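You operate a simulated robot arm through the tools that you are given. There is no shell and no other tool. Be economical: measure what you need, move in short steps, check, and stop when the job is done.

You run a simulated robot arm. Do the job below in one go: nothing can be reset, and whatever is moved stays where it is left.

TASK
Start the pump, prove the pressure gauge falls to nought, then set about 200 kPa.
Fine: shut the gauge cock for the proof and open it again; use the speed dial; leave the pump running.

The check looks at the end state, three seconds after you hand in, the way a careful person would. Anything else that was tipped, shoved, dropped, spilled or broken makes it a failure.

THE ROBOT
A 6-joint arm with a two-finger parallel gripper, fixed in place. Base frame: the origin is at the foot of the arm, x ahead of it, y to its left, z up. Readings come in m, degrees, newtons and seconds.
With the tool pointing down near the work surface it reaches from about 0.22 to 0.62 m from the base axis. Its first joint turns from -66.0 to 66.0 degrees. Payload 2.7 kg.
Tool frame: the origin (TCP) lies between the finger pads and is the grasp point; the fingertips stand 0.023 m ahead of it; z points along the fingers, y is the line along which they close. The gripper opens to 0.094 m. The fingers are 0.038 m wide and 0.01 m thick; the gripper's body (0.054 by 0.096 m) begins 0.039 m behind the TCP.
Orientation is that of the tool frame in the base frame, as [roll, pitch, yaw] about the fixed x, y, z axes, in that order (R = Rz(yaw) Ry(pitch) Rx(roll)). With the fingers straight down and closing along the base's y, the tool's x points along the base's -x, its y along +y and its z along -z.

THE INTERFACE
- The arm moves only by the tool servo_tool. Its arguments are lists of equal length, an entry for each row: "offset": the shift along the base's x, y, z in m, a list of three; "delta_rot": the turn, a rotation vector about the base's x, y, z in degrees, a list of three; "grip": the opening, from 0 (shut) to 1 (fully open). In form: {"offset": [[dx, dy, dz], ...], "delta_rot": [[wx, wy, wz], ...], "grip": [grip, ...]}. A call has 1 to 20 rows; each row is the pose to reach, as a shift and turn from the pose commanded when the call began. Each row takes 0.2 s and may step no farther than 0.05 m and 8.6 degrees from the row before; otherwise, or with a gripper value out of range, the whole call is refused. Where a pose cannot be reached the arm comes as near as it can. A force on the tool above 40 N (or 10 N above the force at the start of the call, whichever is more), or a blocked arm, ends the call early, and 0.2 s more pass. Each finger travels about 0.045 m/s and halts on what it meets, pressing with about 29 N; the grip force reading is that of the motor and also rises with nothing between the fingers. The clock runs only during rows and for 0.2 s after the last one: add rows that repeat a pose to give the fingers time. The reply holds the time, the measured pose of the TCP, the force on the tool along the base axes, the opening and the grip force, in the units named above and with some noise.
- Cameras (640 x 400 px; columns grow to the right, rows downward): "scene" is fixed at [0.0938, -0.4618, 1.3916]; the picture's right is [0.46, -0.89, 0.00], its down [-0.59, -0.31, -0.74] and it looks along [0.66, 0.34, -0.67] (base axes); focal length 351 px, centre (320, 200). "wrist" rides on the gripper at [0.087, 0.016, -0.074] in the tool frame; the picture's right is [-0.18, 0.98, 0.00], its down [-0.58, -0.11, -0.81] and it looks along [-0.79, -0.15, 0.59] (tool axes); focal length 243 px, centre (320, 200). There is no depth. A picture from a camera that has moved, and an enlarged one, comes with that camera's place and axes in the base frame and with its lens.
- grab_frame(camera): a new picture of that camera. It takes no simulated time.
- close_up(camera, box): a new picture of the part [left, top, right, bottom] of that camera's present view, enlarged. It takes no simulated time.
- close_job(): hands the job in; it is judged then, once.

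Work in short steps. Places have to be worked out from the pictures, the camera data and where the tool is seen: move nearer, look again, correct. Check each grasp and each placing, and mend what went wrong. You have 120 turns and 64 pictures in all, those below and enlarged ones among them. Open the gripper and draw the arm clear of the work before you hand the job in, unless the task says otherwise; then end with one line.

The tools are called after "Request:" by a JSON object that holds its "name" and its "arguments". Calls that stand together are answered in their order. servo_tool: Moves the arm, as the interface text tells. Its arguments: {"type":"object","properties":{"offset":{"type":"array","items":{"type":"array","items":{"type":"number"}}},"delta_rot":{"type":"array","items":{"type":"array","items":{"type":"number"}}},"grip":{"type":"array","items":{"type":"number"}}},"required":["offset","delta_rot","grip"]} The other tools are called the same way: grab_frame (camera) takes a picture; close_up (camera, box) takes an enlarged picture of a part of a camera's view; close_job () hands the job in.

At the start:

```text
time_s: 0.0
position: [0.3364, -0.2061, 1.0412]
tool_rot: [-180.0, 0.0, 180.0]
wrist_force: [-0.8, -0.1, 1.0]
width: 0.094
grasp_force: 0.1
```

scene: 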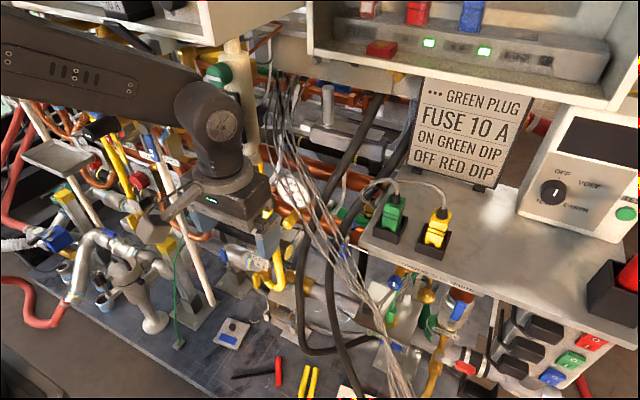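
wrist: 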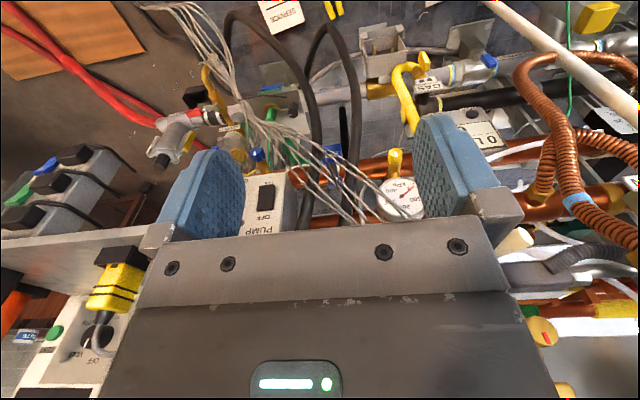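

The scene is cluttered; the wrist view shows a PUMP switch box, a kPa gauge and yellow cocks. I take enlarged views to read them.

Request:
{"name": "close_up", "arguments": {"camera": "wrist", "box": [200, 40, 520, 240]}}

Request:
{"name": "close_up", "arguments": {"camera": "scene", "box": [200, 150, 520, 350]}}

Request:
{"name": "close_up", "arguments": {"camera": "scene", "box": [340, 0, 640, 200]}}

```text
2.00 times, centred on (360, 140) of wrist
camera zoom: at [0.249, -0.1894, 1.116], right [0.18, 0.98, 0.0], down [0.58, -0.11, 0.81], along [0.79, -0.15, -0.59], focal length 485 px, centre (240, 320)
```

zoom: 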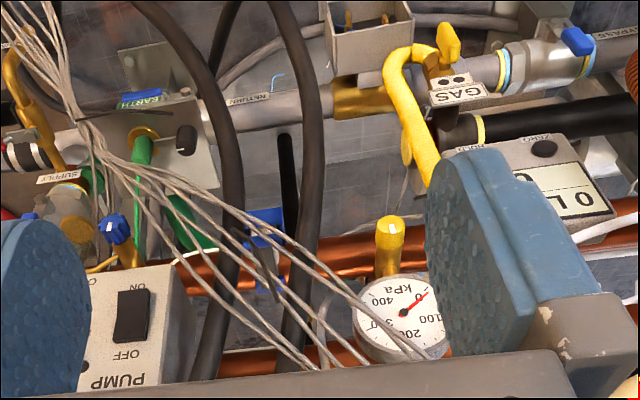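

```text
2.00 times, centred on (360, 250) of scene
camera zoom: at [0.0938, -0.4618, 1.3916], right [0.46, -0.89, 0.0], down [-0.59, -0.31, -0.74], along [0.66, 0.34, -0.67], focal length 701 px, centre (240, 100)
```

zoom: 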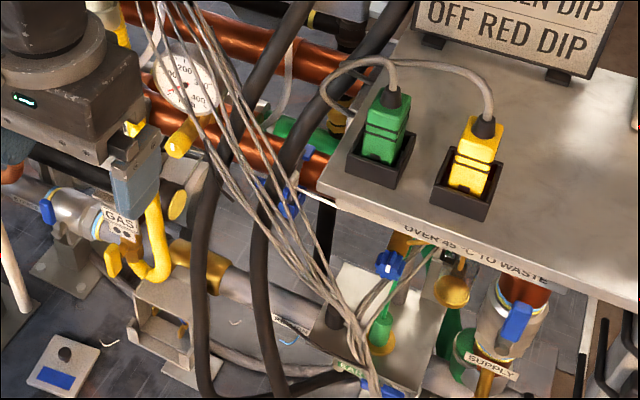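

```text
2.00 times, centred on (490, 100) of scene
camera zoom: at [0.0938, -0.4618, 1.3916], right [0.46, -0.89, 0.0], down [-0.59, -0.31, -0.74], along [0.66, 0.34, -0.67], focal length 701 px, centre (-20, 400)
```

zoom: 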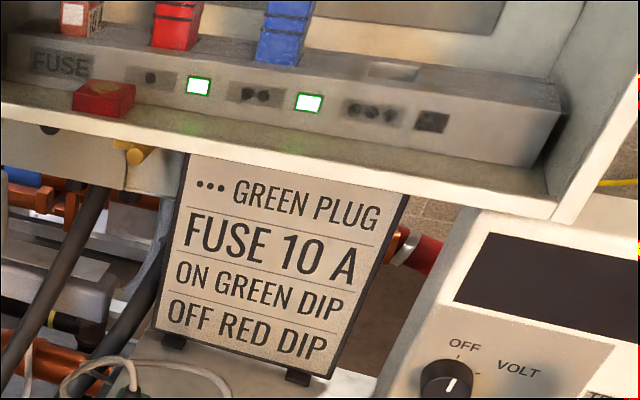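

The sign mentions a green plug and fuses, perhaps for another circuit. I look closer at the pump area, the left part of the bench and the wires.

Request:
{"name": "close_up", "arguments": {"camera": "scene", "box": [240, 60, 400, 160]}}

Request:
{"name": "close_up", "arguments": {"camera": "scene", "box": [0, 200, 320, 400]}}

Request:
{"name": "close_up", "arguments": {"camera": "scene", "box": [380, 250, 640, 400]}}

Request:
{"name": "close_up", "arguments": {"camera": "wrist", "box": [0, 100, 240, 400]}}

Request:
{"name": "close_up", "arguments": {"camera": "wrist", "box": [400, 50, 640, 400]}}

```text
4.00 times, centred on (320, 110) of scene
camera zoom: at [0.0938, -0.4618, 1.3916], right [0.46, -0.89, 0.0], down [-0.59, -0.31, -0.74], along [0.66, 0.34, -0.67], focal length 1403 px, centre (320, 560)
```

zoom: 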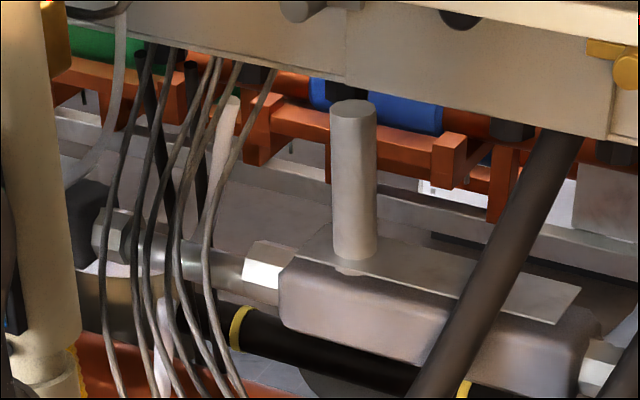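

```text
2.00 times, centred on (160, 300) of scene
camera zoom: at [0.0938, -0.4618, 1.3916], right [0.46, -0.89, 0.0], down [-0.59, -0.31, -0.74], along [0.66, 0.34, -0.67], focal length 701 px, centre (640, 0)
```

zoom: 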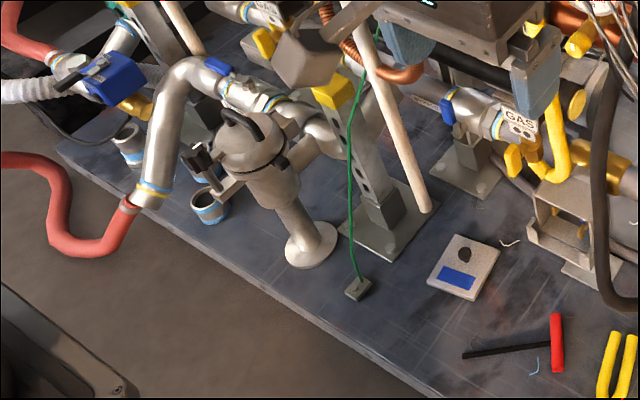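

```text
2.46 times, centred on (510, 325) of scene
camera zoom: at [0.0938, -0.4618, 1.3916], right [0.46, -0.89, 0.0], down [-0.59, -0.31, -0.74], along [0.66, 0.34, -0.67], focal length 863 px, centre (-148, -108)
```

zoom: 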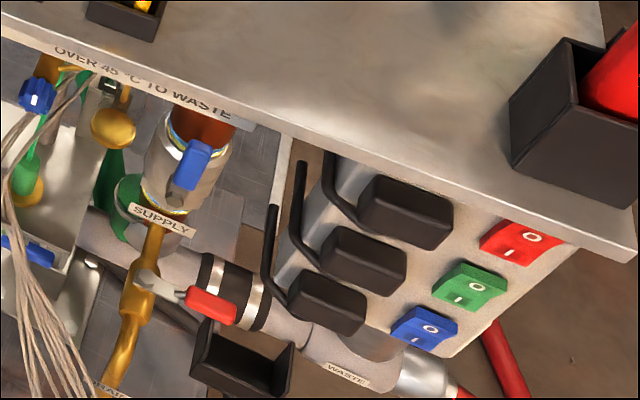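

```text
1.33 times, centred on (120, 250) of wrist
camera zoom: at [0.249, -0.1894, 1.116], right [0.18, 0.98, 0.0], down [0.58, -0.11, 0.81], along [0.79, -0.15, -0.59], focal length 324 px, centre (587, 133)
```

zoom: 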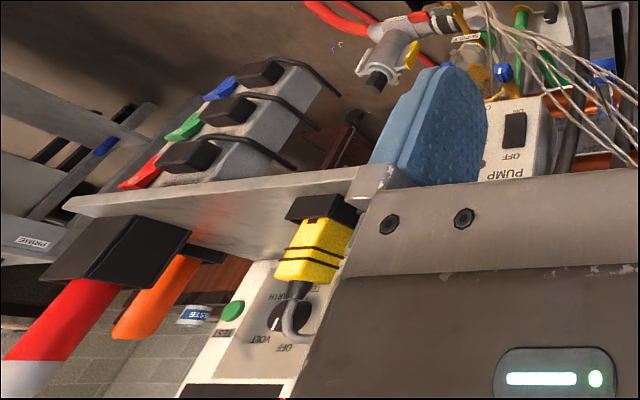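

```text
1.14 times, centred on (520, 225) of wrist
camera zoom: at [0.249, -0.1894, 1.116], right [0.18, 0.98, 0.0], down [0.58, -0.11, 0.81], along [0.79, -0.15, -0.59], focal length 277 px, centre (91, 171)
```

zoom: 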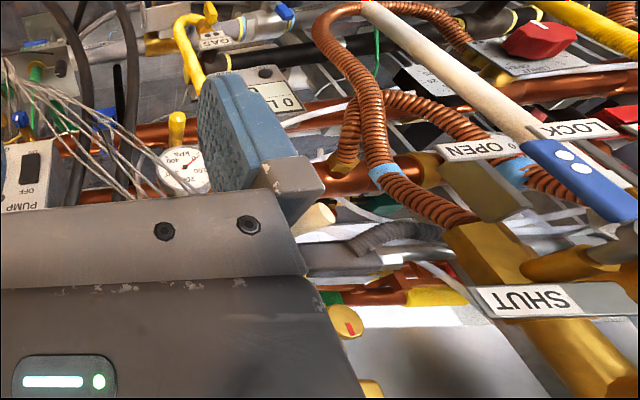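

Gauge triangulates to about (0.643,-0.105,0.833); a shelf corner is near (0.42,-0.36,1.0); hanging wires run between. I tilt the tool forward a bit and shift for a better view of pump and gauge.

Request:
{"name": "servo_tool", "arguments": {"offset": [[0, 0, 0], [0, 0.02, 0], [-0.02, 0.04, 0], [-0.04, 0.04, 0]], "delta_rot": [[0, -7, 0], [0, -14, 0], [0, -21, 0], [0, -25, 0]], "grip": [0.8, 0.5, 0.2, 0]}}

Request:
{"name": "grab_frame", "arguments": {"camera": "wrist"}}

Request:
{"name": "close_up", "arguments": {"camera": "wrist", "box": [160, 40, 480, 240]}}

```text
time_s: 1.0
position: [0.2957, -0.1651, 1.0416]
tool_rot: [-179.9, 25.0, 180.0]
wrist_force: [0.4, 0.3, -0.8]
width: 0.0084
grasp_force: 0.2
```

```text
53 pictures are left
camera wrist: at [0.1861, -0.1498, 1.0725], right [0.17, 0.98, 0.08], down [0.18, -0.11, 0.98], along [0.97, -0.15, -0.2], focal length 243 px, centre (320, 200)
```

wrist: 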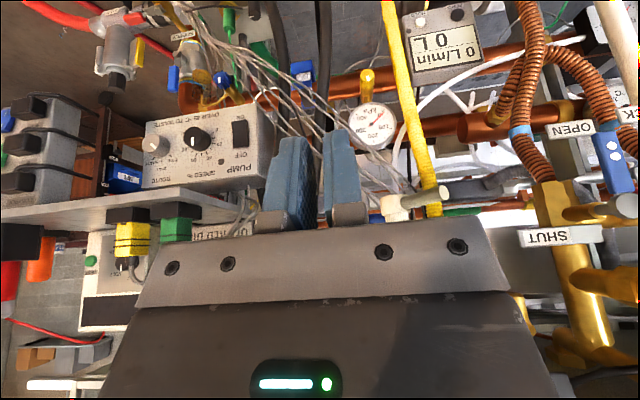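

```text
2.00 times, centred on (320, 140) of wrist
camera zoom: at [0.1861, -0.1498, 1.0725], right [0.17, 0.98, 0.08], down [0.18, -0.11, 0.98], along [0.97, -0.15, -0.2], focal length 485 px, centre (320, 320)
```

zoom: 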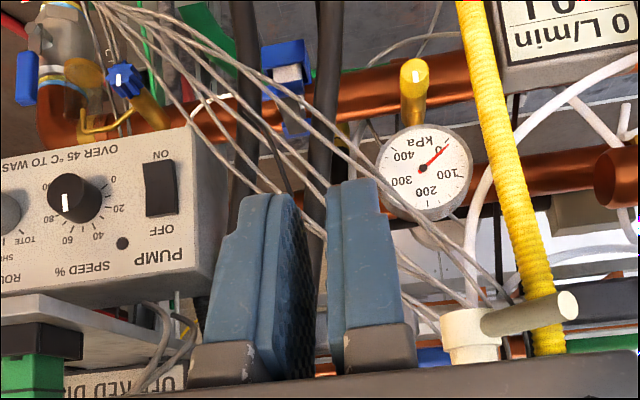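

The pump panel with ROUTE, SPEED % and ON/OFF is visible, and the gauge with a yellow cock beneath. Zooming into them.

Request:
{"name": "close_up", "arguments": {"camera": "wrist", "box": [130, 60, 290, 200]}}

Request:
{"name": "close_up", "arguments": {"camera": "wrist", "box": [320, 50, 480, 220]}}

```text
2.86 times, centred on (210, 130) of wrist
camera zoom: at [0.1861, -0.1498, 1.0725], right [0.17, 0.98, 0.08], down [0.18, -0.11, 0.98], along [0.97, -0.15, -0.2], focal length 693 px, centre (634, 400)
```

zoom: 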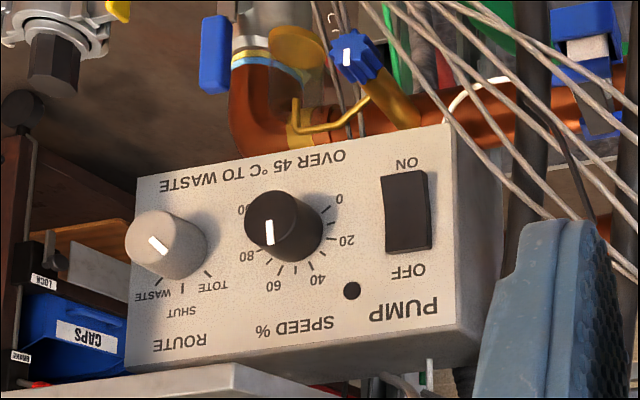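

```text
2.35 times, centred on (400, 135) of wrist
camera zoom: at [0.1861, -0.1498, 1.0725], right [0.17, 0.98, 0.08], down [0.18, -0.11, 0.98], along [0.97, -0.15, -0.2], focal length 571 px, centre (132, 353)
```

zoom: 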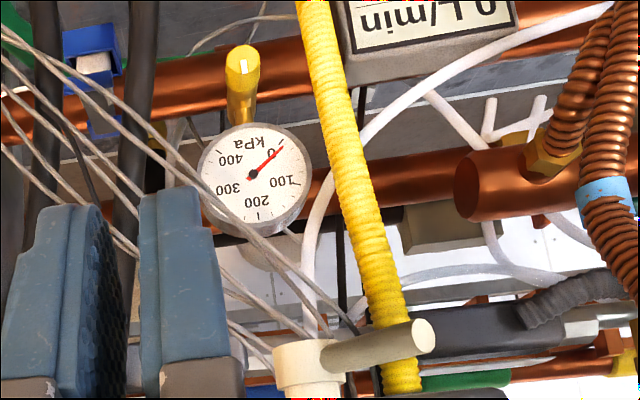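

Rocker is at about (0.60,-0.36,0.835), under the shelf edge, so a near-horizontal tool with the camera on top is needed. I roll the tool about its own axis in free space to put the camera above.

Request:
{"name": "servo_tool", "arguments": {"offset": [[0, 0, 0], [0, 0, 0], [0, 0, 0], [0, 0, 0], [0, 0, 0], [0, 0, 0], [0, 0, 0], [0, 0, 0], [0, 0, 0], [0, 0, 0]], "delta_rot": [[3.55, 0, -7.61], [7.1, 0, -15.23], [10.65, 0, -22.84], [14.2, 0, -30.45], [17.75, 0, -38.06], [21.3, 0, -45.68], [24.85, 0, -53.29], [28.4, 0, -60.9], [31.95, 0, -68.5], [35.5, 0, -76.1]], "grip": [0, 0, 0, 0, 0, 0, 0, 0, 0, 0]}}

Request:
{"name": "grab_frame", "arguments": {"camera": "scene"}}

```text
time_s: 3.2
position: [0.2958, -0.1647, 1.0411]
tool_rot: [155.2, 2.5, 95.3]
wrist_force: [0.3, 0.6, -0.9]
width: 0.0
grasp_force: 29.1
```

```text
49 pictures are left
```

scene: 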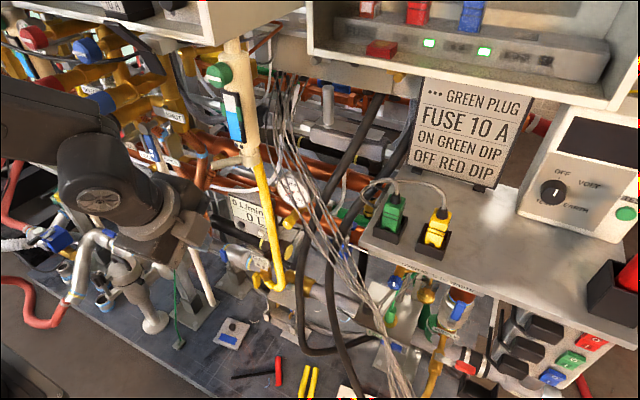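

The roll works; I continue the other half.

Request:
{"name": "servo_tool", "arguments": {"offset": [[0, 0, 0], [0, 0, 0], [0, 0, 0], [0, 0, 0], [0, 0, 0], [0, 0, 0], [0, 0, 0], [0, 0, 0], [0, 0, 0], [0, 0, 0], [0, 0, 0], [0, 0, 0]], "delta_rot": [[3.55, 0, -7.61], [7.1, 0, -15.23], [10.65, 0, -22.84], [14.2, 0, -30.45], [17.75, 0, -38.06], [21.3, 0, -45.68], [24.85, 0, -53.29], [28.4, 0, -60.9], [31.95, 0, -68.5], [35.5, 0, -76.1], [39.05, 0, -83.7], [40.57, 0, -87.0]], "grip": [0, 0, 0, 0, 0, 0, 0, 0, 0, 0, 0, 0]}}

Request:
{"name": "grab_frame", "arguments": {"camera": "wrist"}}

```text
time_s: 5.8
position: [0.2963, -0.1656, 1.0411]
tool_rot: [-180.0, -25.0, 0.0]
wrist_force: [0.0, -0.6, -0.1]
width: 0.0
grasp_force: 29.3
```

```text
48 pictures are left
camera wrist: at [0.3425, -0.1821, 1.1456], right [-0.17, -0.98, -0.08], down [-0.87, 0.11, 0.49], along [-0.47, 0.15, -0.87], focal length 243 px, centre (320, 200)
```

wrist: 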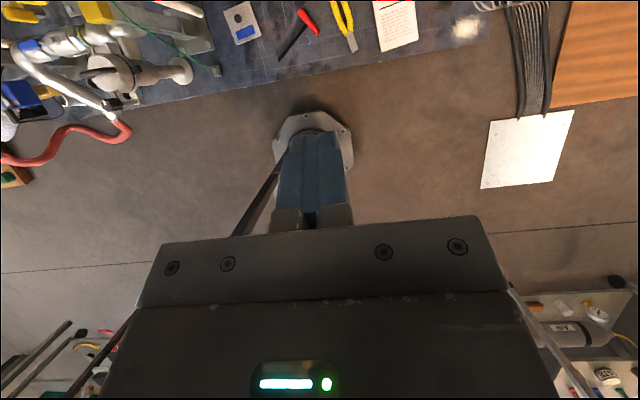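

Now I tilt to near horizontal while moving to about (0.36,-0.26,0.95).

Request:
{"name": "servo_tool", "arguments": {"offset": [[0.01, -0.01, -0.01], [0.02, -0.02, -0.02], [0.03, -0.04, -0.03], [0.04, -0.05, -0.04], [0.05, -0.07, -0.06], [0.06, -0.08, -0.08], [0.06, -0.09, -0.09], [0.06, -0.09, -0.09]], "delta_rot": [[0, -8, 0], [0, -16, 0], [0, -24, 0], [0, -32, 0], [0, -40, 0], [0, -48, 0], [0, -55, 0], [0, -60, 0]], "grip": [0, 0, 0, 0, 0, 0, 0, 0]}}

Request:
{"name": "grab_frame", "arguments": {"camera": "wrist"}}

Request:
{"name": "grab_frame", "arguments": {"camera": "scene"}}

```text
time_s: 7.6
position: [0.3566, -0.255, 0.9528]
tool_rot: [178.7, -85.1, 1.2]
wrist_force: [0.5, 0.4, 0.9]
width: 0.0001
grasp_force: 29.2
```

```text
47 pictures are left
camera wrist: at [0.2888, -0.2716, 1.0445], right [-0.02, -0.98, -0.18], down [-0.85, 0.11, -0.51], along [0.52, 0.15, -0.84], focal length 243 px, centre (320, 200)
```

wrist: 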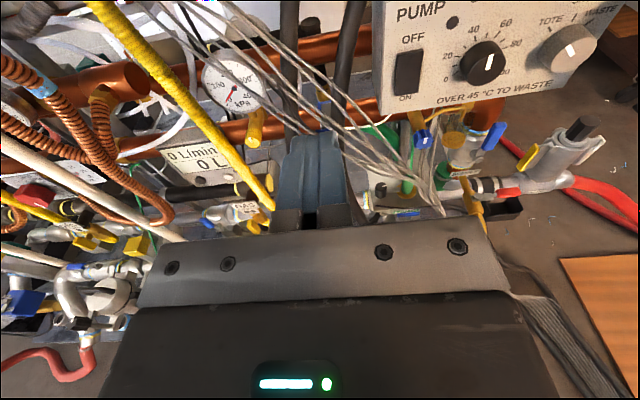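

```text
46 pictures are left
```

scene: 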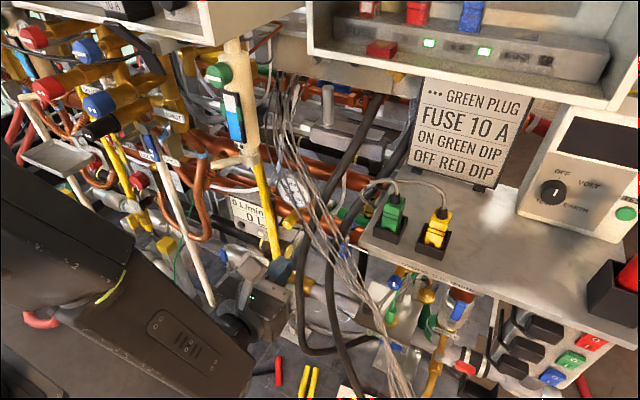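

Great view now. I enlarge the panel and the gauge region.

Request:
{"name": "close_up", "arguments": {"camera": "wrist", "box": [360, 0, 640, 175]}}

Request:
{"name": "close_up", "arguments": {"camera": "wrist", "box": [140, 20, 380, 220]}}

```text
2.29 times, centred on (500, 88) of wrist
camera zoom: at [0.2888, -0.2716, 1.0445], right [-0.02, -0.98, -0.18], down [-0.85, 0.11, -0.51], along [0.52, 0.15, -0.84], focal length 555 px, centre (-91, 457)
```

zoom: 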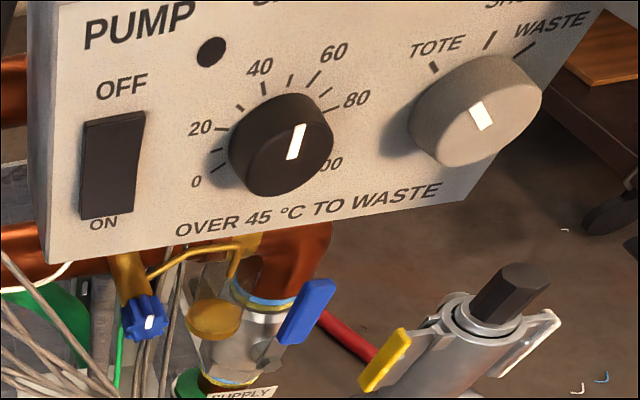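

```text
2.00 times, centred on (260, 120) of wrist
camera zoom: at [0.2888, -0.2716, 1.0445], right [-0.02, -0.98, -0.18], down [-0.85, 0.11, -0.51], along [0.52, 0.15, -0.84], focal length 485 px, centre (440, 360)
```

zoom: 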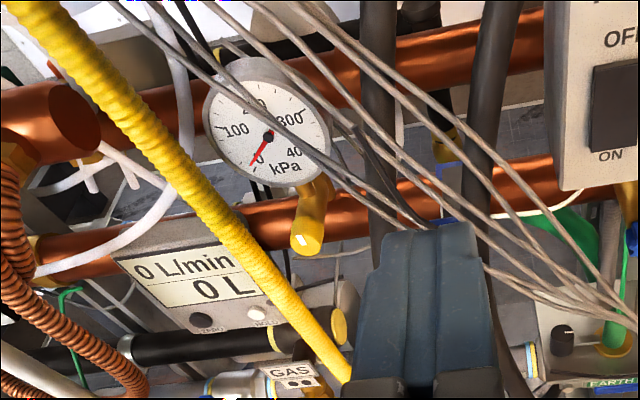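

Rocker centre refined to (0.592,-0.356,0.842), speed knob face (0.555,-0.430,0.857), shelf underside about 0.98. I descend and shift under the shelf level, still short of the panel.

Request:
{"name": "servo_tool", "arguments": {"offset": [[0, -0.01, -0.03], [0.01, -0.03, -0.06], [0.02, -0.05, -0.09], [0.04, -0.07, -0.11], [0.05, -0.09, -0.122], [0.06, -0.101, -0.122]], "delta_rot": [[0, 0, 0], [0, 0, 0], [0, 0, 0], [0, 0, 0], [0, -3, 0], [0, -5, 0]], "grip": [0, 0, 0, 0, 0, 0]}}

Request:
{"name": "grab_frame", "arguments": {"camera": "wrist"}}

Request:
{"name": "grab_frame", "arguments": {"camera": "scene"}}

```text
time_s: 9.0
position: [0.4154, -0.3553, 0.8293]
tool_rot: [60.2, -90.0, 119.8]
wrist_force: [0.0, 0.2, -0.9]
width: 0.0
grasp_force: 29.2
```

```text
43 pictures are left
camera wrist: at [0.3408, -0.3725, 0.9156], right [0.0, -0.98, -0.18], down [-0.81, 0.11, -0.58], along [0.59, 0.15, -0.79], focal length 243 px, centre (320, 200)
```

wrist: 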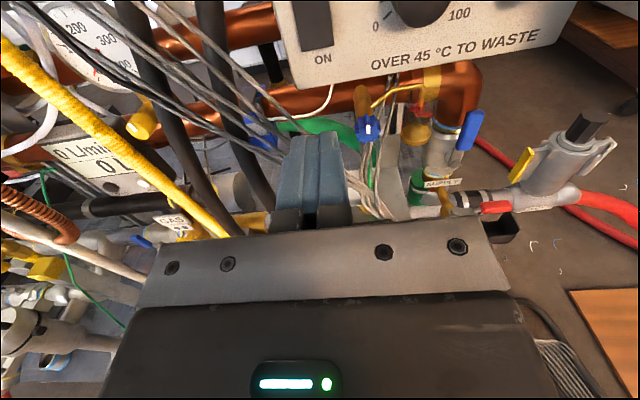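

```text
42 pictures are left
```

scene: 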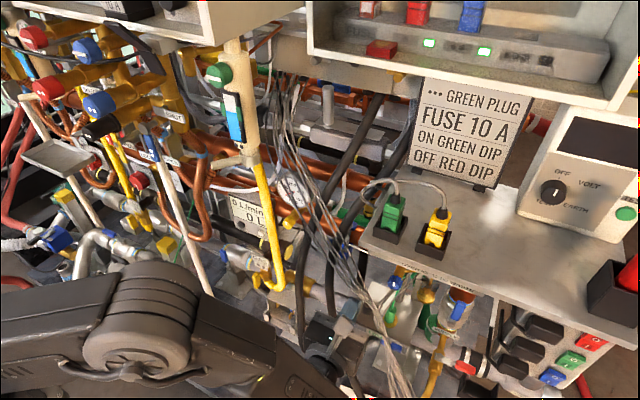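

Wires run diagonally near (0.53,-0.30,0.79); rolling the gripper +40° about x puts its broad side parallel to them and gives clearance. I roll, then advance part way to the rocker's lower half.

Request:
{"name": "servo_tool", "arguments": {"offset": [[0, 0, 0], [0, 0, 0], [0, 0, 0.003], [0, 0, 0.003], [0, 0.002, 0.003], [0.03, 0.003, 0.003], [0.06, 0.004, 0.003], [0.09, 0.004, 0.003]], "delta_rot": [[8, 0, 0], [16, 0, 0], [24, 0, 0], [32, 0, 0], [40, 0, 0], [40, 0, 0], [40, 0, 0], [40, 0, 0]], "grip": [0, 0, 0, 0, 0, 0, 0, 0]}}

Request:
{"name": "grab_frame", "arguments": {"camera": "wrist"}}

Request:
{"name": "close_up", "arguments": {"camera": "scene", "box": [240, 160, 440, 360]}}

```text
time_s: 10.8
position: [0.5066, -0.3511, 0.8328]
tool_rot: [-89.9, -49.9, -90.1]
wrist_force: [-0.1, -1.0, 0.3]
width: 0.0
grasp_force: 29.1
```

```text
41 pictures are left
camera wrist: at [0.4316, -0.4203, 0.8884], right [0.0, -0.63, -0.77], down [-0.81, 0.46, -0.37], along [0.59, 0.62, -0.51], focal length 243 px, centre (320, 200)
```

wrist: 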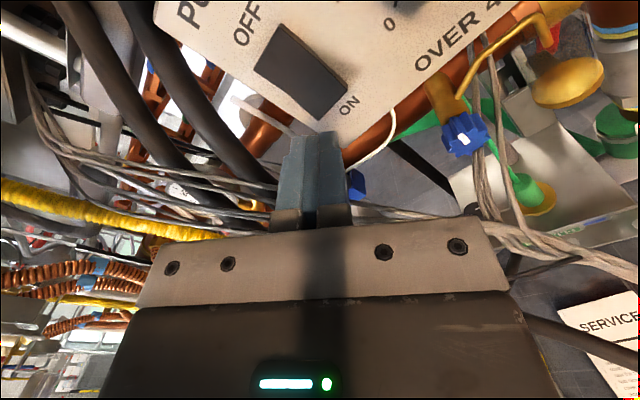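

```text
2.00 times, centred on (340, 260) of scene
camera zoom: at [0.0938, -0.4618, 1.3916], right [0.46, -0.89, 0.0], down [-0.59, -0.31, -0.74], along [0.66, 0.34, -0.67], focal length 701 px, centre (280, 80)
```

zoom: 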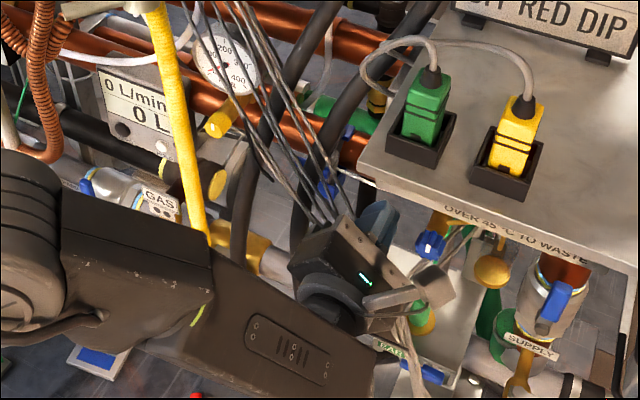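

Fingertip line is aligned with the ON end (~y -0.354, z 0.829). I advance in small steps to press it.

Request:
{"name": "servo_tool", "arguments": {"offset": [[0.02, -0.002, -0.003], [0.035, -0.003, -0.005], [0.045, -0.003, -0.005], [0.05, -0.003, -0.005], [0.055, -0.003, -0.005], [0.06, -0.003, -0.005]], "delta_rot": [[0, 0, 0], [0, 0, 0], [0, 0, 0], [0, 0, 0], [0, 0, 0], [0, 0, 0]], "grip": [0, 0, 0, 0, 0, 0]}}

Request:
{"name": "grab_frame", "arguments": {"camera": "wrist"}}

```text
time_s: 12.0
position: [0.5579, -0.3547, 0.8259]
tool_rot: [-89.8, -50.1, -89.8]
wrist_force: [-19.8, 8.8, 7.5]
width: 0.0002
grasp_force: 29.3
stopped in row 6: the force on the tool passed its limit (the readings are from after the stop); the commanded pose is now the measured one
```

```text
39 pictures are left
camera wrist: at [0.4815, -0.4243, 0.8822], right [0.0, -0.63, -0.77], down [-0.81, 0.45, -0.38], along [0.59, 0.63, -0.51], focal length 243 px, centre (320, 200)
```

wrist: 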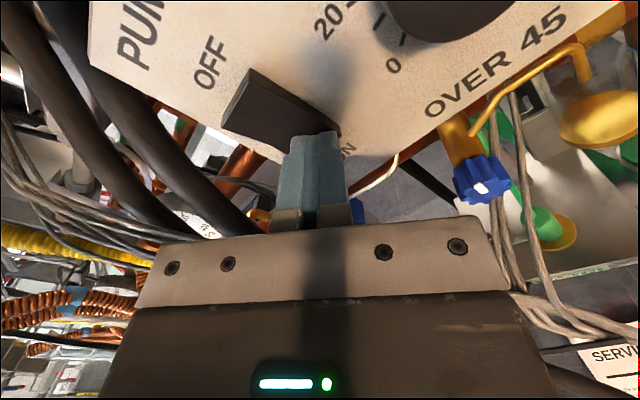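

The OFF end now stands proud: the rocker is in ON. I back off and check the gauge and panel.

Request:
{"name": "servo_tool", "arguments": {"offset": [[-0.02, 0, 0.003], [-0.05, 0, 0.006], [-0.09, 0, 0.01], [-0.12, 0, 0.02], [-0.15, 0.0, 0.03]], "delta_rot": [[0, 0, 0], [0, 0, 0], [-8, 0, 0], [-16, 0, 0], [-24, 0, 0]], "grip": [0, 0, 0, 0, 0]}}

Request:
{"name": "grab_frame", "arguments": {"camera": "wrist"}}

Request:
{"name": "close_up", "arguments": {"camera": "scene", "box": [240, 150, 360, 270]}}

```text
time_s: 13.2
position: [0.4068, -0.3556, 0.8564]
tool_rot: [-90.2, -73.9, -89.7]
wrist_force: [0.2, -0.8, -0.2]
width: 0.0
grasp_force: 29.3
```

```text
38 pictures are left
camera wrist: at [0.3327, -0.3955, 0.9345], right [0.0, -0.89, -0.45], down [-0.81, 0.26, -0.53], along [0.59, 0.36, -0.72], focal length 243 px, centre (320, 200)
```

wrist: 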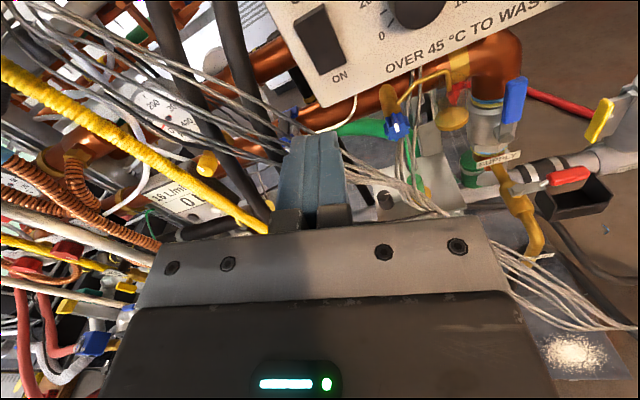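

```text
3.33 times, centred on (300, 210) of scene
camera zoom: at [0.0938, -0.4618, 1.3916], right [0.46, -0.89, 0.0], down [-0.59, -0.31, -0.74], along [0.66, 0.34, -0.67], focal length 1169 px, centre (387, 167)
```

zoom: 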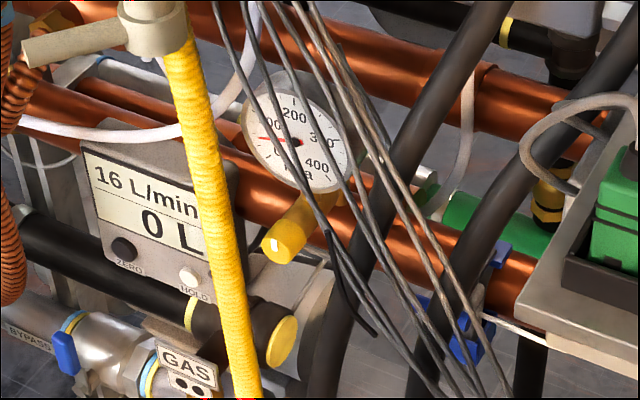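

Pump runs: flow meter shows 16 L/min and the needle has lifted. Now the gauge cock near (0.59,-0.11,0.77): I retreat, level the roll and shift left clear of wires.

Request:
{"name": "servo_tool", "arguments": {"offset": [[-0.03, 0, 0.02], [-0.04, 0.03, 0.03], [-0.04, 0.07, 0.04], [-0.04, 0.11, 0.04], [-0.04, 0.15, 0.04], [-0.04, 0.19, 0.04], [-0.03, 0.22, 0.04], [-0.02, 0.245, 0.03]], "delta_rot": [[-4, 0, 0], [-8, 0, 0], [-12, 0, 0], [-16, 0, 0], [-16, 0, 0], [-16, 0, 0], [-16, 0, 0], [-16, 0, 0]], "grip": [0, 0, 0, 0, 0, 0, 0, 0]}}

Request:
{"name": "servo_tool", "arguments": {"offset": [[0.01, 0, 0], [0.03, 0, -0.005], [0.04, 0, -0.01]], "delta_rot": [[0, 7, 0], [0, 14, 0], [0, 20, 0]], "grip": [0.2, 0.4, 0.5]}}

Request:
{"name": "grab_frame", "arguments": {"camera": "wrist"}}

Request:
{"name": "grab_frame", "arguments": {"camera": "scene"}}

```text
time_s: 15.0
position: [0.3871, -0.1117, 0.8858]
tool_rot: [-171.5, -89.9, -8.3]
wrist_force: [0.3, -0.3, -0.3]
width: 0.0
grasp_force: 28.9
```

```text
time_s: 15.8
position: [0.4273, -0.111, 0.8764]
tool_rot: [-179.7, -69.7, -0.3]
wrist_force: [0.1, 0.0, -0.4]
width: 0.047
grasp_force: 0.0
```

```text
36 pictures are left
camera wrist: at [0.3865, -0.1281, 0.9831], right [-0.06, -0.98, -0.17], down [-0.96, 0.11, -0.27], along [0.28, 0.15, -0.95], focal length 243 px, centre (320, 200)
```

wrist: 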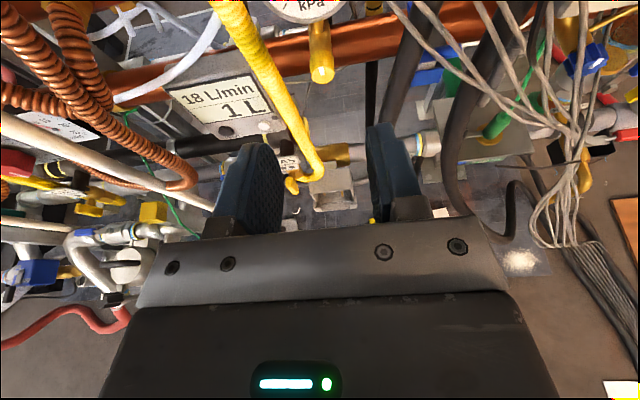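

```text
35 pictures are left
```

scene: 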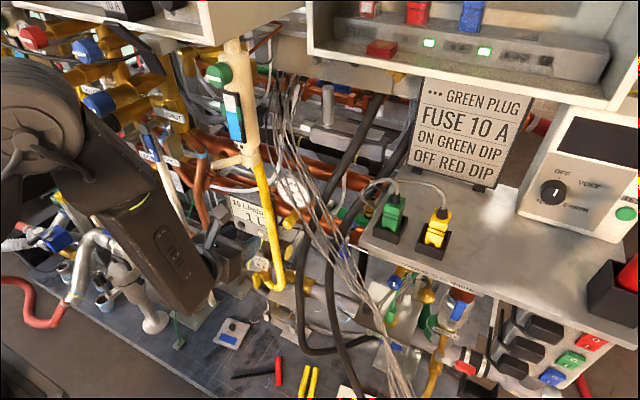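

Flow is 18 L/min. I enlarge the gauge cock.

Request:
{"name": "close_up", "arguments": {"camera": "wrist", "box": [230, 0, 410, 112]}}

Request:
{"name": "close_up", "arguments": {"camera": "scene", "box": [260, 160, 330, 240]}}

```text
3.56 times, centred on (320, 56) of wrist
camera zoom: at [0.3865, -0.1281, 0.9831], right [-0.06, -0.98, -0.17], down [-0.96, 0.11, -0.27], along [0.28, 0.15, -0.95], focal length 863 px, centre (320, 712)
```

zoom: 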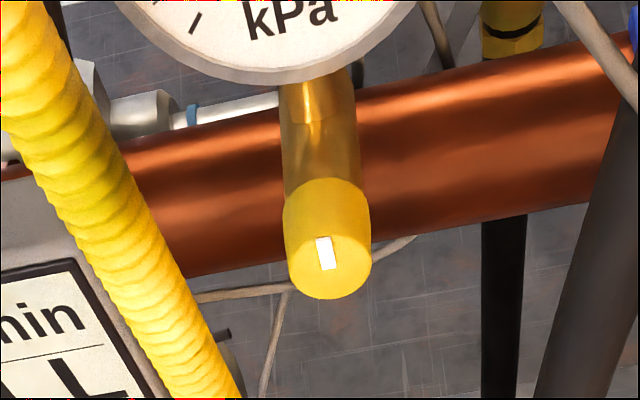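

```text
5.00 times, centred on (295, 200) of scene
camera zoom: at [0.0938, -0.4618, 1.3916], right [0.46, -0.89, 0.0], down [-0.59, -0.31, -0.74], along [0.66, 0.34, -0.67], focal length 1753 px, centre (445, 200)
```

zoom: 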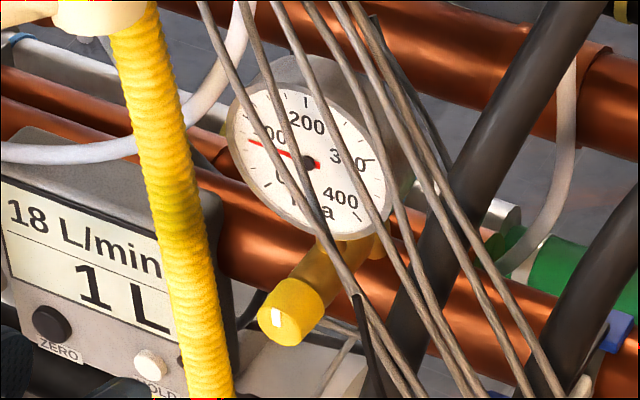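

The bench bottom here is much lower than the pipes, so there is room to roll. Cock end is about (0.60,-0.106,0.757), diameter 27 mm, axis along x, mark vertical (open). I level the tool, pre-roll -45° and line up in front of it.

Request:
{"name": "servo_tool", "arguments": {"offset": [[0, 0.002, -0.03], [0.01, 0.004, -0.06], [0.03, 0.005, -0.09], [0.05, 0.005, -0.119]], "delta_rot": [[0, -7, 0], [0, -14, 0], [0, -20, 0], [0, -20, 0]], "grip": [0.55, 0.55, 0.55, 0.55]}}

Request:
{"name": "servo_tool", "arguments": {"offset": [[0, 0, 0], [0, 0, 0], [0.01, 0, 0], [0.02, 0, 0], [0.03, 0, 0], [0.05, 0, 0]], "delta_rot": [[-8, 0, 0], [-16, 0, 0], [-24, 0, 0], [-32, 0, 0], [-40, 0, 0], [-45, 0, 0]], "grip": [0.55, 0.55, 0.55, 0.55, 0.55, 0.55]}}

Request:
{"name": "grab_frame", "arguments": {"camera": "wrist"}}

Request:
{"name": "close_up", "arguments": {"camera": "scene", "box": [220, 150, 380, 290]}}

```text
time_s: 16.8
position: [0.4789, -0.1049, 0.7586]
tool_rot: [86.7, -90.0, 93.4]
wrist_force: [0.2, 0.3, -0.5]
width: 0.0516
grasp_force: 0.0
```

```text
time_s: 18.2
position: [0.5258, -0.106, 0.7556]
tool_rot: [90.2, -45.0, 89.9]
wrist_force: [1.4, 0.2, 0.2]
width: 0.052
grasp_force: 0.1
```

```text
32 pictures are left
camera wrist: at [0.4519, -0.0567, 0.8298], right [0.0, -0.82, 0.57], down [-0.81, -0.33, -0.49], along [0.59, -0.46, -0.67], focal length 243 px, centre (320, 200)
```

wrist: 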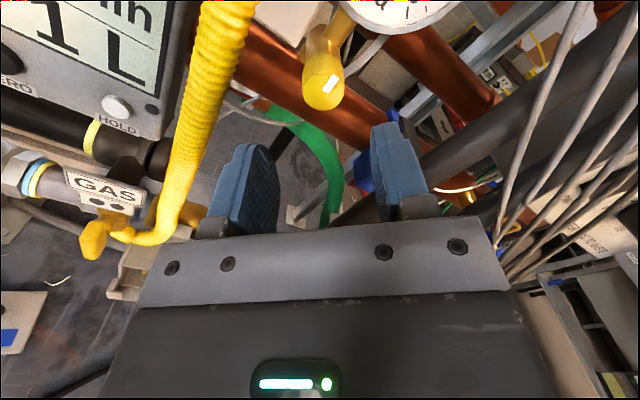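

```text
2.86 times, centred on (300, 220) of scene
camera zoom: at [0.0938, -0.4618, 1.3916], right [0.46, -0.89, 0.0], down [-0.59, -0.31, -0.74], along [0.66, 0.34, -0.67], focal length 1002 px, centre (377, 143)
```

zoom: 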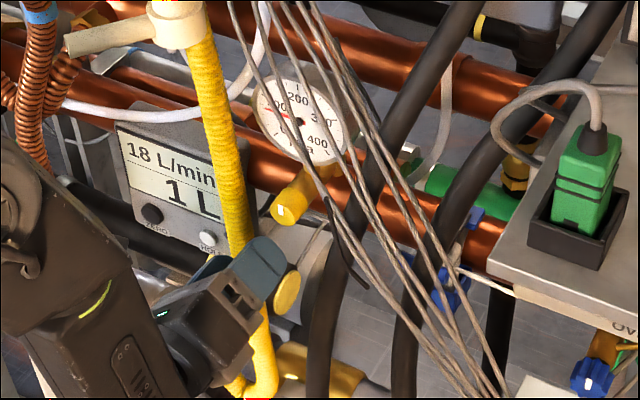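

The cock end lies at about (0.598,-0.107,0.761). I advance over it, then close.

Request:
{"name": "servo_tool", "arguments": {"offset": [[0.02, 0, 0.003], [0.04, -0.001, 0.005], [0.06, -0.001, 0.005], [0.076, -0.001, 0.005]], "delta_rot": [[0, 0, 0], [0, 0, 0], [0, 0, 0], [0, 0, 0]], "grip": [0.55, 0.55, 0.55, 0.55]}}

Request:
{"name": "grab_frame", "arguments": {"camera": "wrist"}}

```text
time_s: 19.2
position: [0.6044, -0.1072, 0.7624]
tool_rot: [90.1, -45.1, 89.9]
wrist_force: [-0.1, -0.7, 0.5]
width: 0.0517
grasp_force: 0.0
```

```text
30 pictures are left
camera wrist: at [0.5292, -0.0575, 0.8352], right [0.0, -0.83, 0.56], down [-0.81, -0.33, -0.49], along [0.59, -0.45, -0.67], focal length 243 px, centre (320, 200)
```

wrist: 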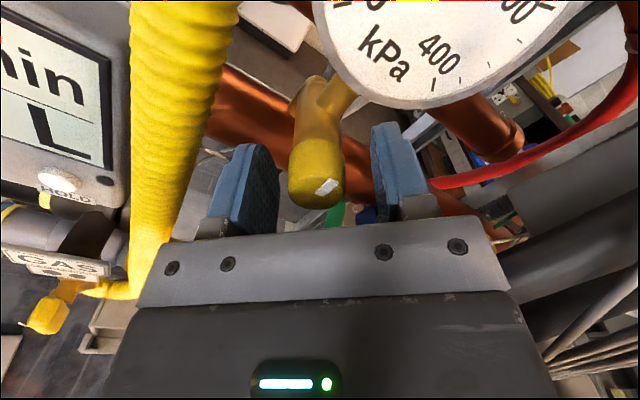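

The knob sits between the fingers. I close and check grip.

Request:
{"name": "servo_tool", "arguments": {"offset": [[0, 0, 0], [0, 0, 0], [0, 0, 0], [0, 0, 0]], "delta_rot": [[0, 0, 0], [0, 0, 0], [0, 0, 0], [0, 0, 0]], "grip": [0.2, 0.1, 0.1, 0.1]}}

Request:
{"name": "servo_tool", "arguments": {"offset": [[0, 0, 0], [0, 0, 0]], "delta_rot": [[8, 0, 0], [15, 0, 0]], "grip": [0.1, 0.1]}}

Request:
{"name": "grab_frame", "arguments": {"camera": "wrist"}}

```text
time_s: 20.2
position: [0.6039, -0.1064, 0.7605]
tool_rot: [90.4, -45.1, 89.8]
wrist_force: [7.4, 8.6, -7.9]
width: 0.0278
grasp_force: 44.6
```

```text
time_s: 20.8
position: [0.6047, -0.1061, 0.7609]
tool_rot: [90.6, -60.2, 89.7]
wrist_force: [14.9, 10.2, -15.5]
width: 0.0278
grasp_force: 45.4
```

```text
29 pictures are left
camera wrist: at [0.529, -0.0772, 0.8447], right [0.0, -0.94, 0.33], down [-0.81, -0.2, -0.55], along [0.59, -0.26, -0.76], focal length 243 px, centre (320, 200)
```

wrist: 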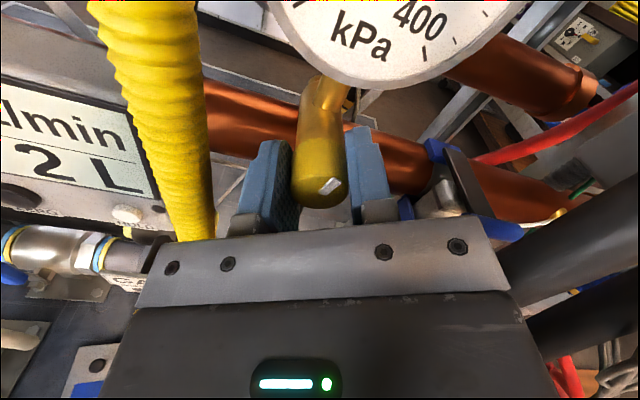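

The mark turns with the fingers. I continue with slight relief toward the reaction force.

Request:
{"name": "servo_tool", "arguments": {"offset": [[0.0005, 0.001, -0.001], [0.001, 0.0015, -0.0015], [0.001, 0.0015, -0.002], [0.001, 0.0015, -0.002]], "delta_rot": [[7, 0, 0], [14, 0, 0], [21, 0, 0], [28, 0, 0]], "grip": [0.1, 0.1, 0.1, 0.1]}}

Request:
{"name": "close_up", "arguments": {"camera": "scene", "box": [250, 150, 370, 260]}}

```text
time_s: 21.8
position: [0.6046, -0.1041, 0.7618]
tool_rot: [88.0, -88.3, 92.1]
wrist_force: [-19.3, 10.6, 7.2]
width: 0.0277
grasp_force: 44.8
```

```text
3.64 times, centred on (310, 205) of scene
camera zoom: at [0.0932, -0.4616, 1.3917], right [0.46, -0.89, 0.0], down [-0.59, -0.31, -0.75], along [0.66, 0.34, -0.67], focal length 1275 px, centre (356, 182)
```

zoom: 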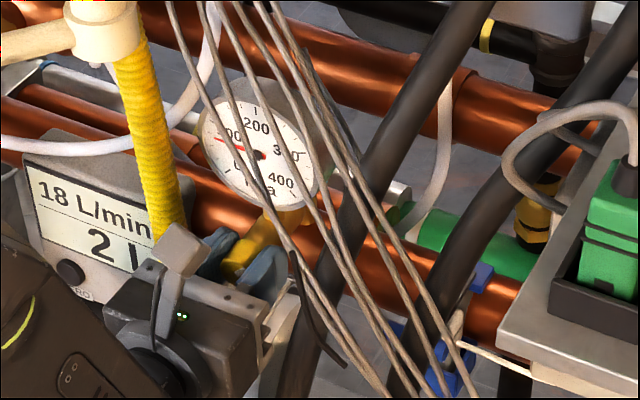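

Turned 43° so far; needle still unchanged. Continuing to 90° with relief.

Request:
{"name": "servo_tool", "arguments": {"offset": [[-0.0015, 0.001, 0.001], [-0.002, 0.001, 0.001], [-0.002, 0.001, 0.001], [-0.002, 0.001, 0.001]], "delta_rot": [[7, 0, 0], [14, 0, 0], [21, 0, 0], [28, 0, 0]], "grip": [0.1, 0.1, 0.1, 0.1]}}

Request:
{"name": "servo_tool", "arguments": {"offset": [[0, 0, 0], [0, 0, 0], [0, 0, 0]], "delta_rot": [[7, 0, 0], [14, 0, 0], [19, 0, 0]], "grip": [0.1, 0.1, 0.1]}}

Request:
{"name": "close_up", "arguments": {"camera": "scene", "box": [250, 150, 370, 260]}}

Request:
{"name": "grab_frame", "arguments": {"camera": "wrist"}}

```text
time_s: 22.8
position: [0.6039, -0.1049, 0.761]
tool_rot: [-90.3, -63.8, -89.8]
wrist_force: [31.2, 2.1, -12.1]
width: 0.0275
grasp_force: 45.3
```

```text
time_s: 23.6
position: [0.6037, -0.1038, 0.7614]
tool_rot: [-89.8, -44.9, -89.9]
wrist_force: [30.7, 1.1, -7.7]
width: 0.0278
grasp_force: 44.6
```

```text
3.64 times, centred on (310, 205) of scene
camera zoom: at [0.0946, -0.4618, 1.3915], right [0.46, -0.89, 0.0], down [-0.59, -0.31, -0.74], along [0.66, 0.34, -0.67], focal length 1275 px, centre (356, 182)
```

zoom: 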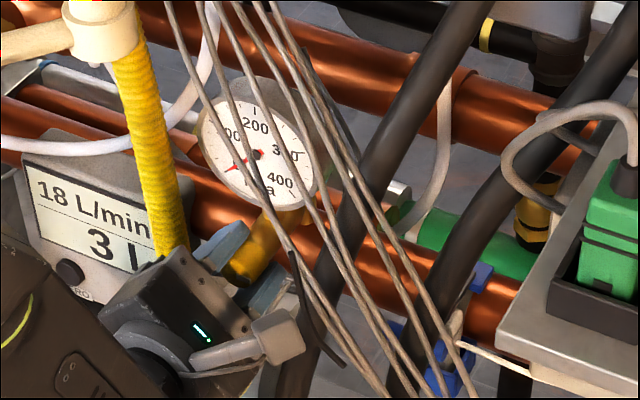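

```text
26 pictures are left
camera wrist: at [0.528, -0.1777, 0.811], right [0.0, -0.56, -0.83], down [-0.81, 0.49, -0.33], along [0.59, 0.67, -0.45], focal length 243 px, centre (320, 200)
```

wrist: 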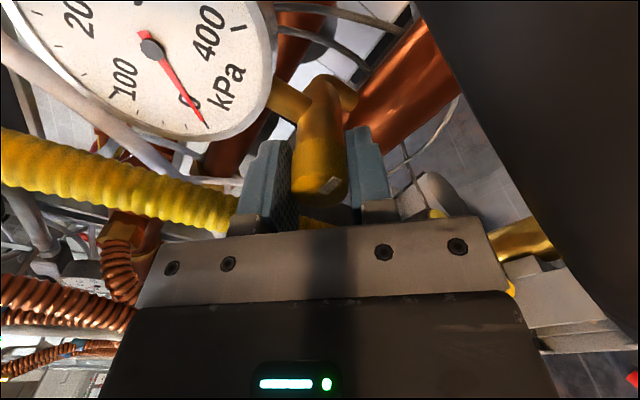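

The needle has fallen to the 0 mark. I wait a second and read it closely.

Request:
{"name": "servo_tool", "arguments": {"offset": [[0.001, 0, 0], [0.002, 0, 0], [0.002, 0, 0], [0.002, 0, 0], [0.002, 0, 0]], "delta_rot": [[0, 0, 0], [0, 0, 0], [0, 0, 0], [0, 0, 0], [0, 0, 0]], "grip": [0.1, 0.1, 0.1, 0.1, 0.1]}}

Request:
{"name": "close_up", "arguments": {"camera": "wrist", "box": [60, 0, 360, 220]}}

```text
time_s: 24.8
position: [0.6027, -0.1047, 0.7603]
tool_rot: [-89.9, -44.9, -89.9]
wrist_force: [-32.4, -0.8, 19.7]
width: 0.0276
grasp_force: 44.9
```

```text
1.82 times, centred on (210, 110) of wrist
camera zoom: at [0.5281, -0.1777, 0.8109], right [0.0, -0.56, -0.83], down [-0.81, 0.49, -0.33], along [0.59, 0.67, -0.45], focal length 441 px, centre (520, 364)
```

zoom: 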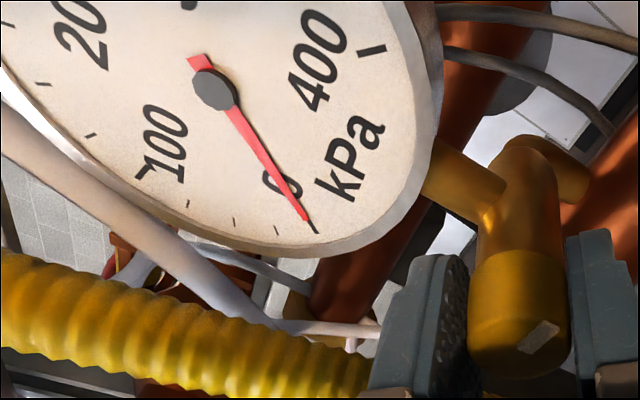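

The gauge reads exactly 0: proof done. Now I turn the cock back 90° in stages.

Request:
{"name": "servo_tool", "arguments": {"offset": [[-0.001, 0, 0.0005], [-0.001, 0, 0.0005], [-0.001, 0, 0.0005], [-0.001, 0, 0.0005], [-0.001, 0, 0.0005], [-0.001, 0, 0.0005]], "delta_rot": [[-8, 0, 0], [-16, 0, 0], [-24, 0, 0], [-32, 0, 0], [-40, 0, 0], [-45, 0, 0]], "grip": [0.1, 0.1, 0.1, 0.1, 0.1, 0.1]}}

Request:
{"name": "servo_tool", "arguments": {"offset": [[0, 0, 0], [0, 0, 0], [0, 0, 0], [0, 0, 0], [0, 0, 0], [0, 0, 0], [0, 0, 0]], "delta_rot": [[-8, 0, 0], [-16, 0, 0], [-24, 0, 0], [-32, 0, 0], [-40, 0, 0], [-45, 0, 0], [-45, 0, 0]], "grip": [0.1, 0.1, 0.1, 0.1, 0.1, 0.1, 0.1]}}

Request:
{"name": "grab_frame", "arguments": {"camera": "wrist"}}

```text
time_s: 26.2
position: [0.6021, -0.1064, 0.7608]
tool_rot: [163.6, -89.8, 16.3]
wrist_force: [3.6, -13.0, -7.6]
width: 0.0273
grasp_force: 44.8
```

```text
time_s: 27.8
position: [0.6038, -0.1046, 0.7607]
tool_rot: [90.4, -44.9, 89.7]
wrist_force: [4.5, -19.3, -9.9]
width: 0.0274
grasp_force: 45.2
```

```text
24 pictures are left
camera wrist: at [0.5286, -0.0561, 0.8343], right [0.0, -0.83, 0.56], down [-0.81, -0.33, -0.49], along [0.59, -0.46, -0.67], focal length 243 px, centre (320, 200)
```

wrist: 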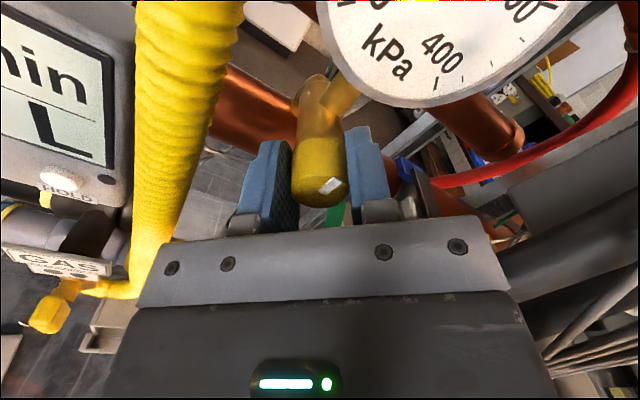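

The mark is back at its earlier angle. I release, back straight out and unroll.

Request:
{"name": "servo_tool", "arguments": {"offset": [[0, 0, 0], [0, 0, 0], [0, 0, 0], [-0.03, 0, 0], [-0.07, 0, 0], [-0.1, 0, 0.005], [-0.12, 0, 0.02]], "delta_rot": [[0, 0, 0], [0, 0, 0], [0, 0, 0], [0, 0, 0], [0, 0, 0], [0, 0, 0], [8, 0, 0]], "grip": [0.3, 0.5, 0.55, 0.55, 0.55, 0.55, 0.55]}}

Request:
{"name": "close_up", "arguments": {"camera": "scene", "box": [250, 160, 350, 250]}}

```text
time_s: 29.4
position: [0.4835, -0.1045, 0.7816]
tool_rot: [90.3, -53.2, 89.7]
wrist_force: [-0.2, 0.1, -0.4]
width: 0.0516
grasp_force: 0.0
```

```text
4.44 times, centred on (300, 205) of scene
camera zoom: at [0.0938, -0.4618, 1.3916], right [0.46, -0.89, 0.0], down [-0.59, -0.31, -0.74], along [0.66, 0.34, -0.67], focal length 1558 px, centre (409, 178)
```

zoom: 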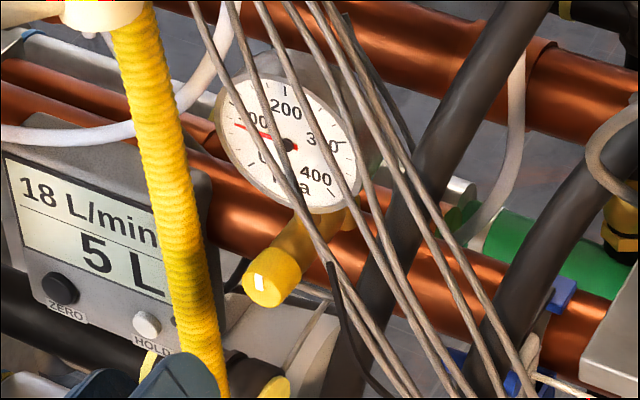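

Cock open again, mark upright, gauge ~90 kPa at present speed. Next, the speed dial: I retreat, and travel right at x≈0.39 while rolling to +30°.

Request:
{"name": "servo_tool", "arguments": {"offset": [[-0.04, 0, 0.03], [-0.08, -0.02, 0.06], [-0.097, -0.05, 0.09], [-0.097, -0.09, 0.1], [-0.097, -0.13, 0.1], [-0.097, -0.17, 0.1], [-0.097, -0.21, 0.095], [-0.097, -0.25, 0.09], [-0.097, -0.29, 0.085], [-0.097, -0.325, 0.08]], "delta_rot": [[7, 0, 0], [14, 0, 0], [21, 0, 0], [28, 0, 0], [35, 0, 0], [42, 0, 0], [49, 0, 0], [56, 0, 0], [62, 0, 0], [67, 0, 0]], "grip": [0.55, 0.55, 0.55, 0.55, 0.55, 0.55, 0.6, 0.6, 0.6, 0.6]}}

Request:
{"name": "grab_frame", "arguments": {"camera": "wrist"}}

Request:
{"name": "grab_frame", "arguments": {"camera": "scene"}}

```text
refused: row 2 steps farther than a row can; nothing moved
```

```text
22 pictures are left
camera wrist: at [0.4085, -0.0656, 0.8606], right [0.0, -0.9, 0.44], down [-0.81, -0.26, -0.53], along [0.59, -0.36, -0.72], focal length 243 px, centre (320, 200)
```

wrist: 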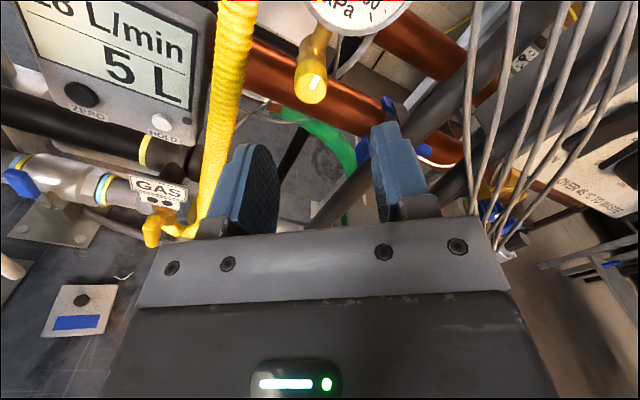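

```text
21 pictures are left
```

scene: 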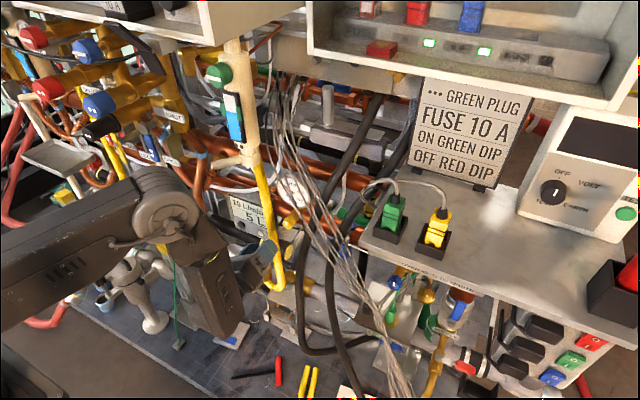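

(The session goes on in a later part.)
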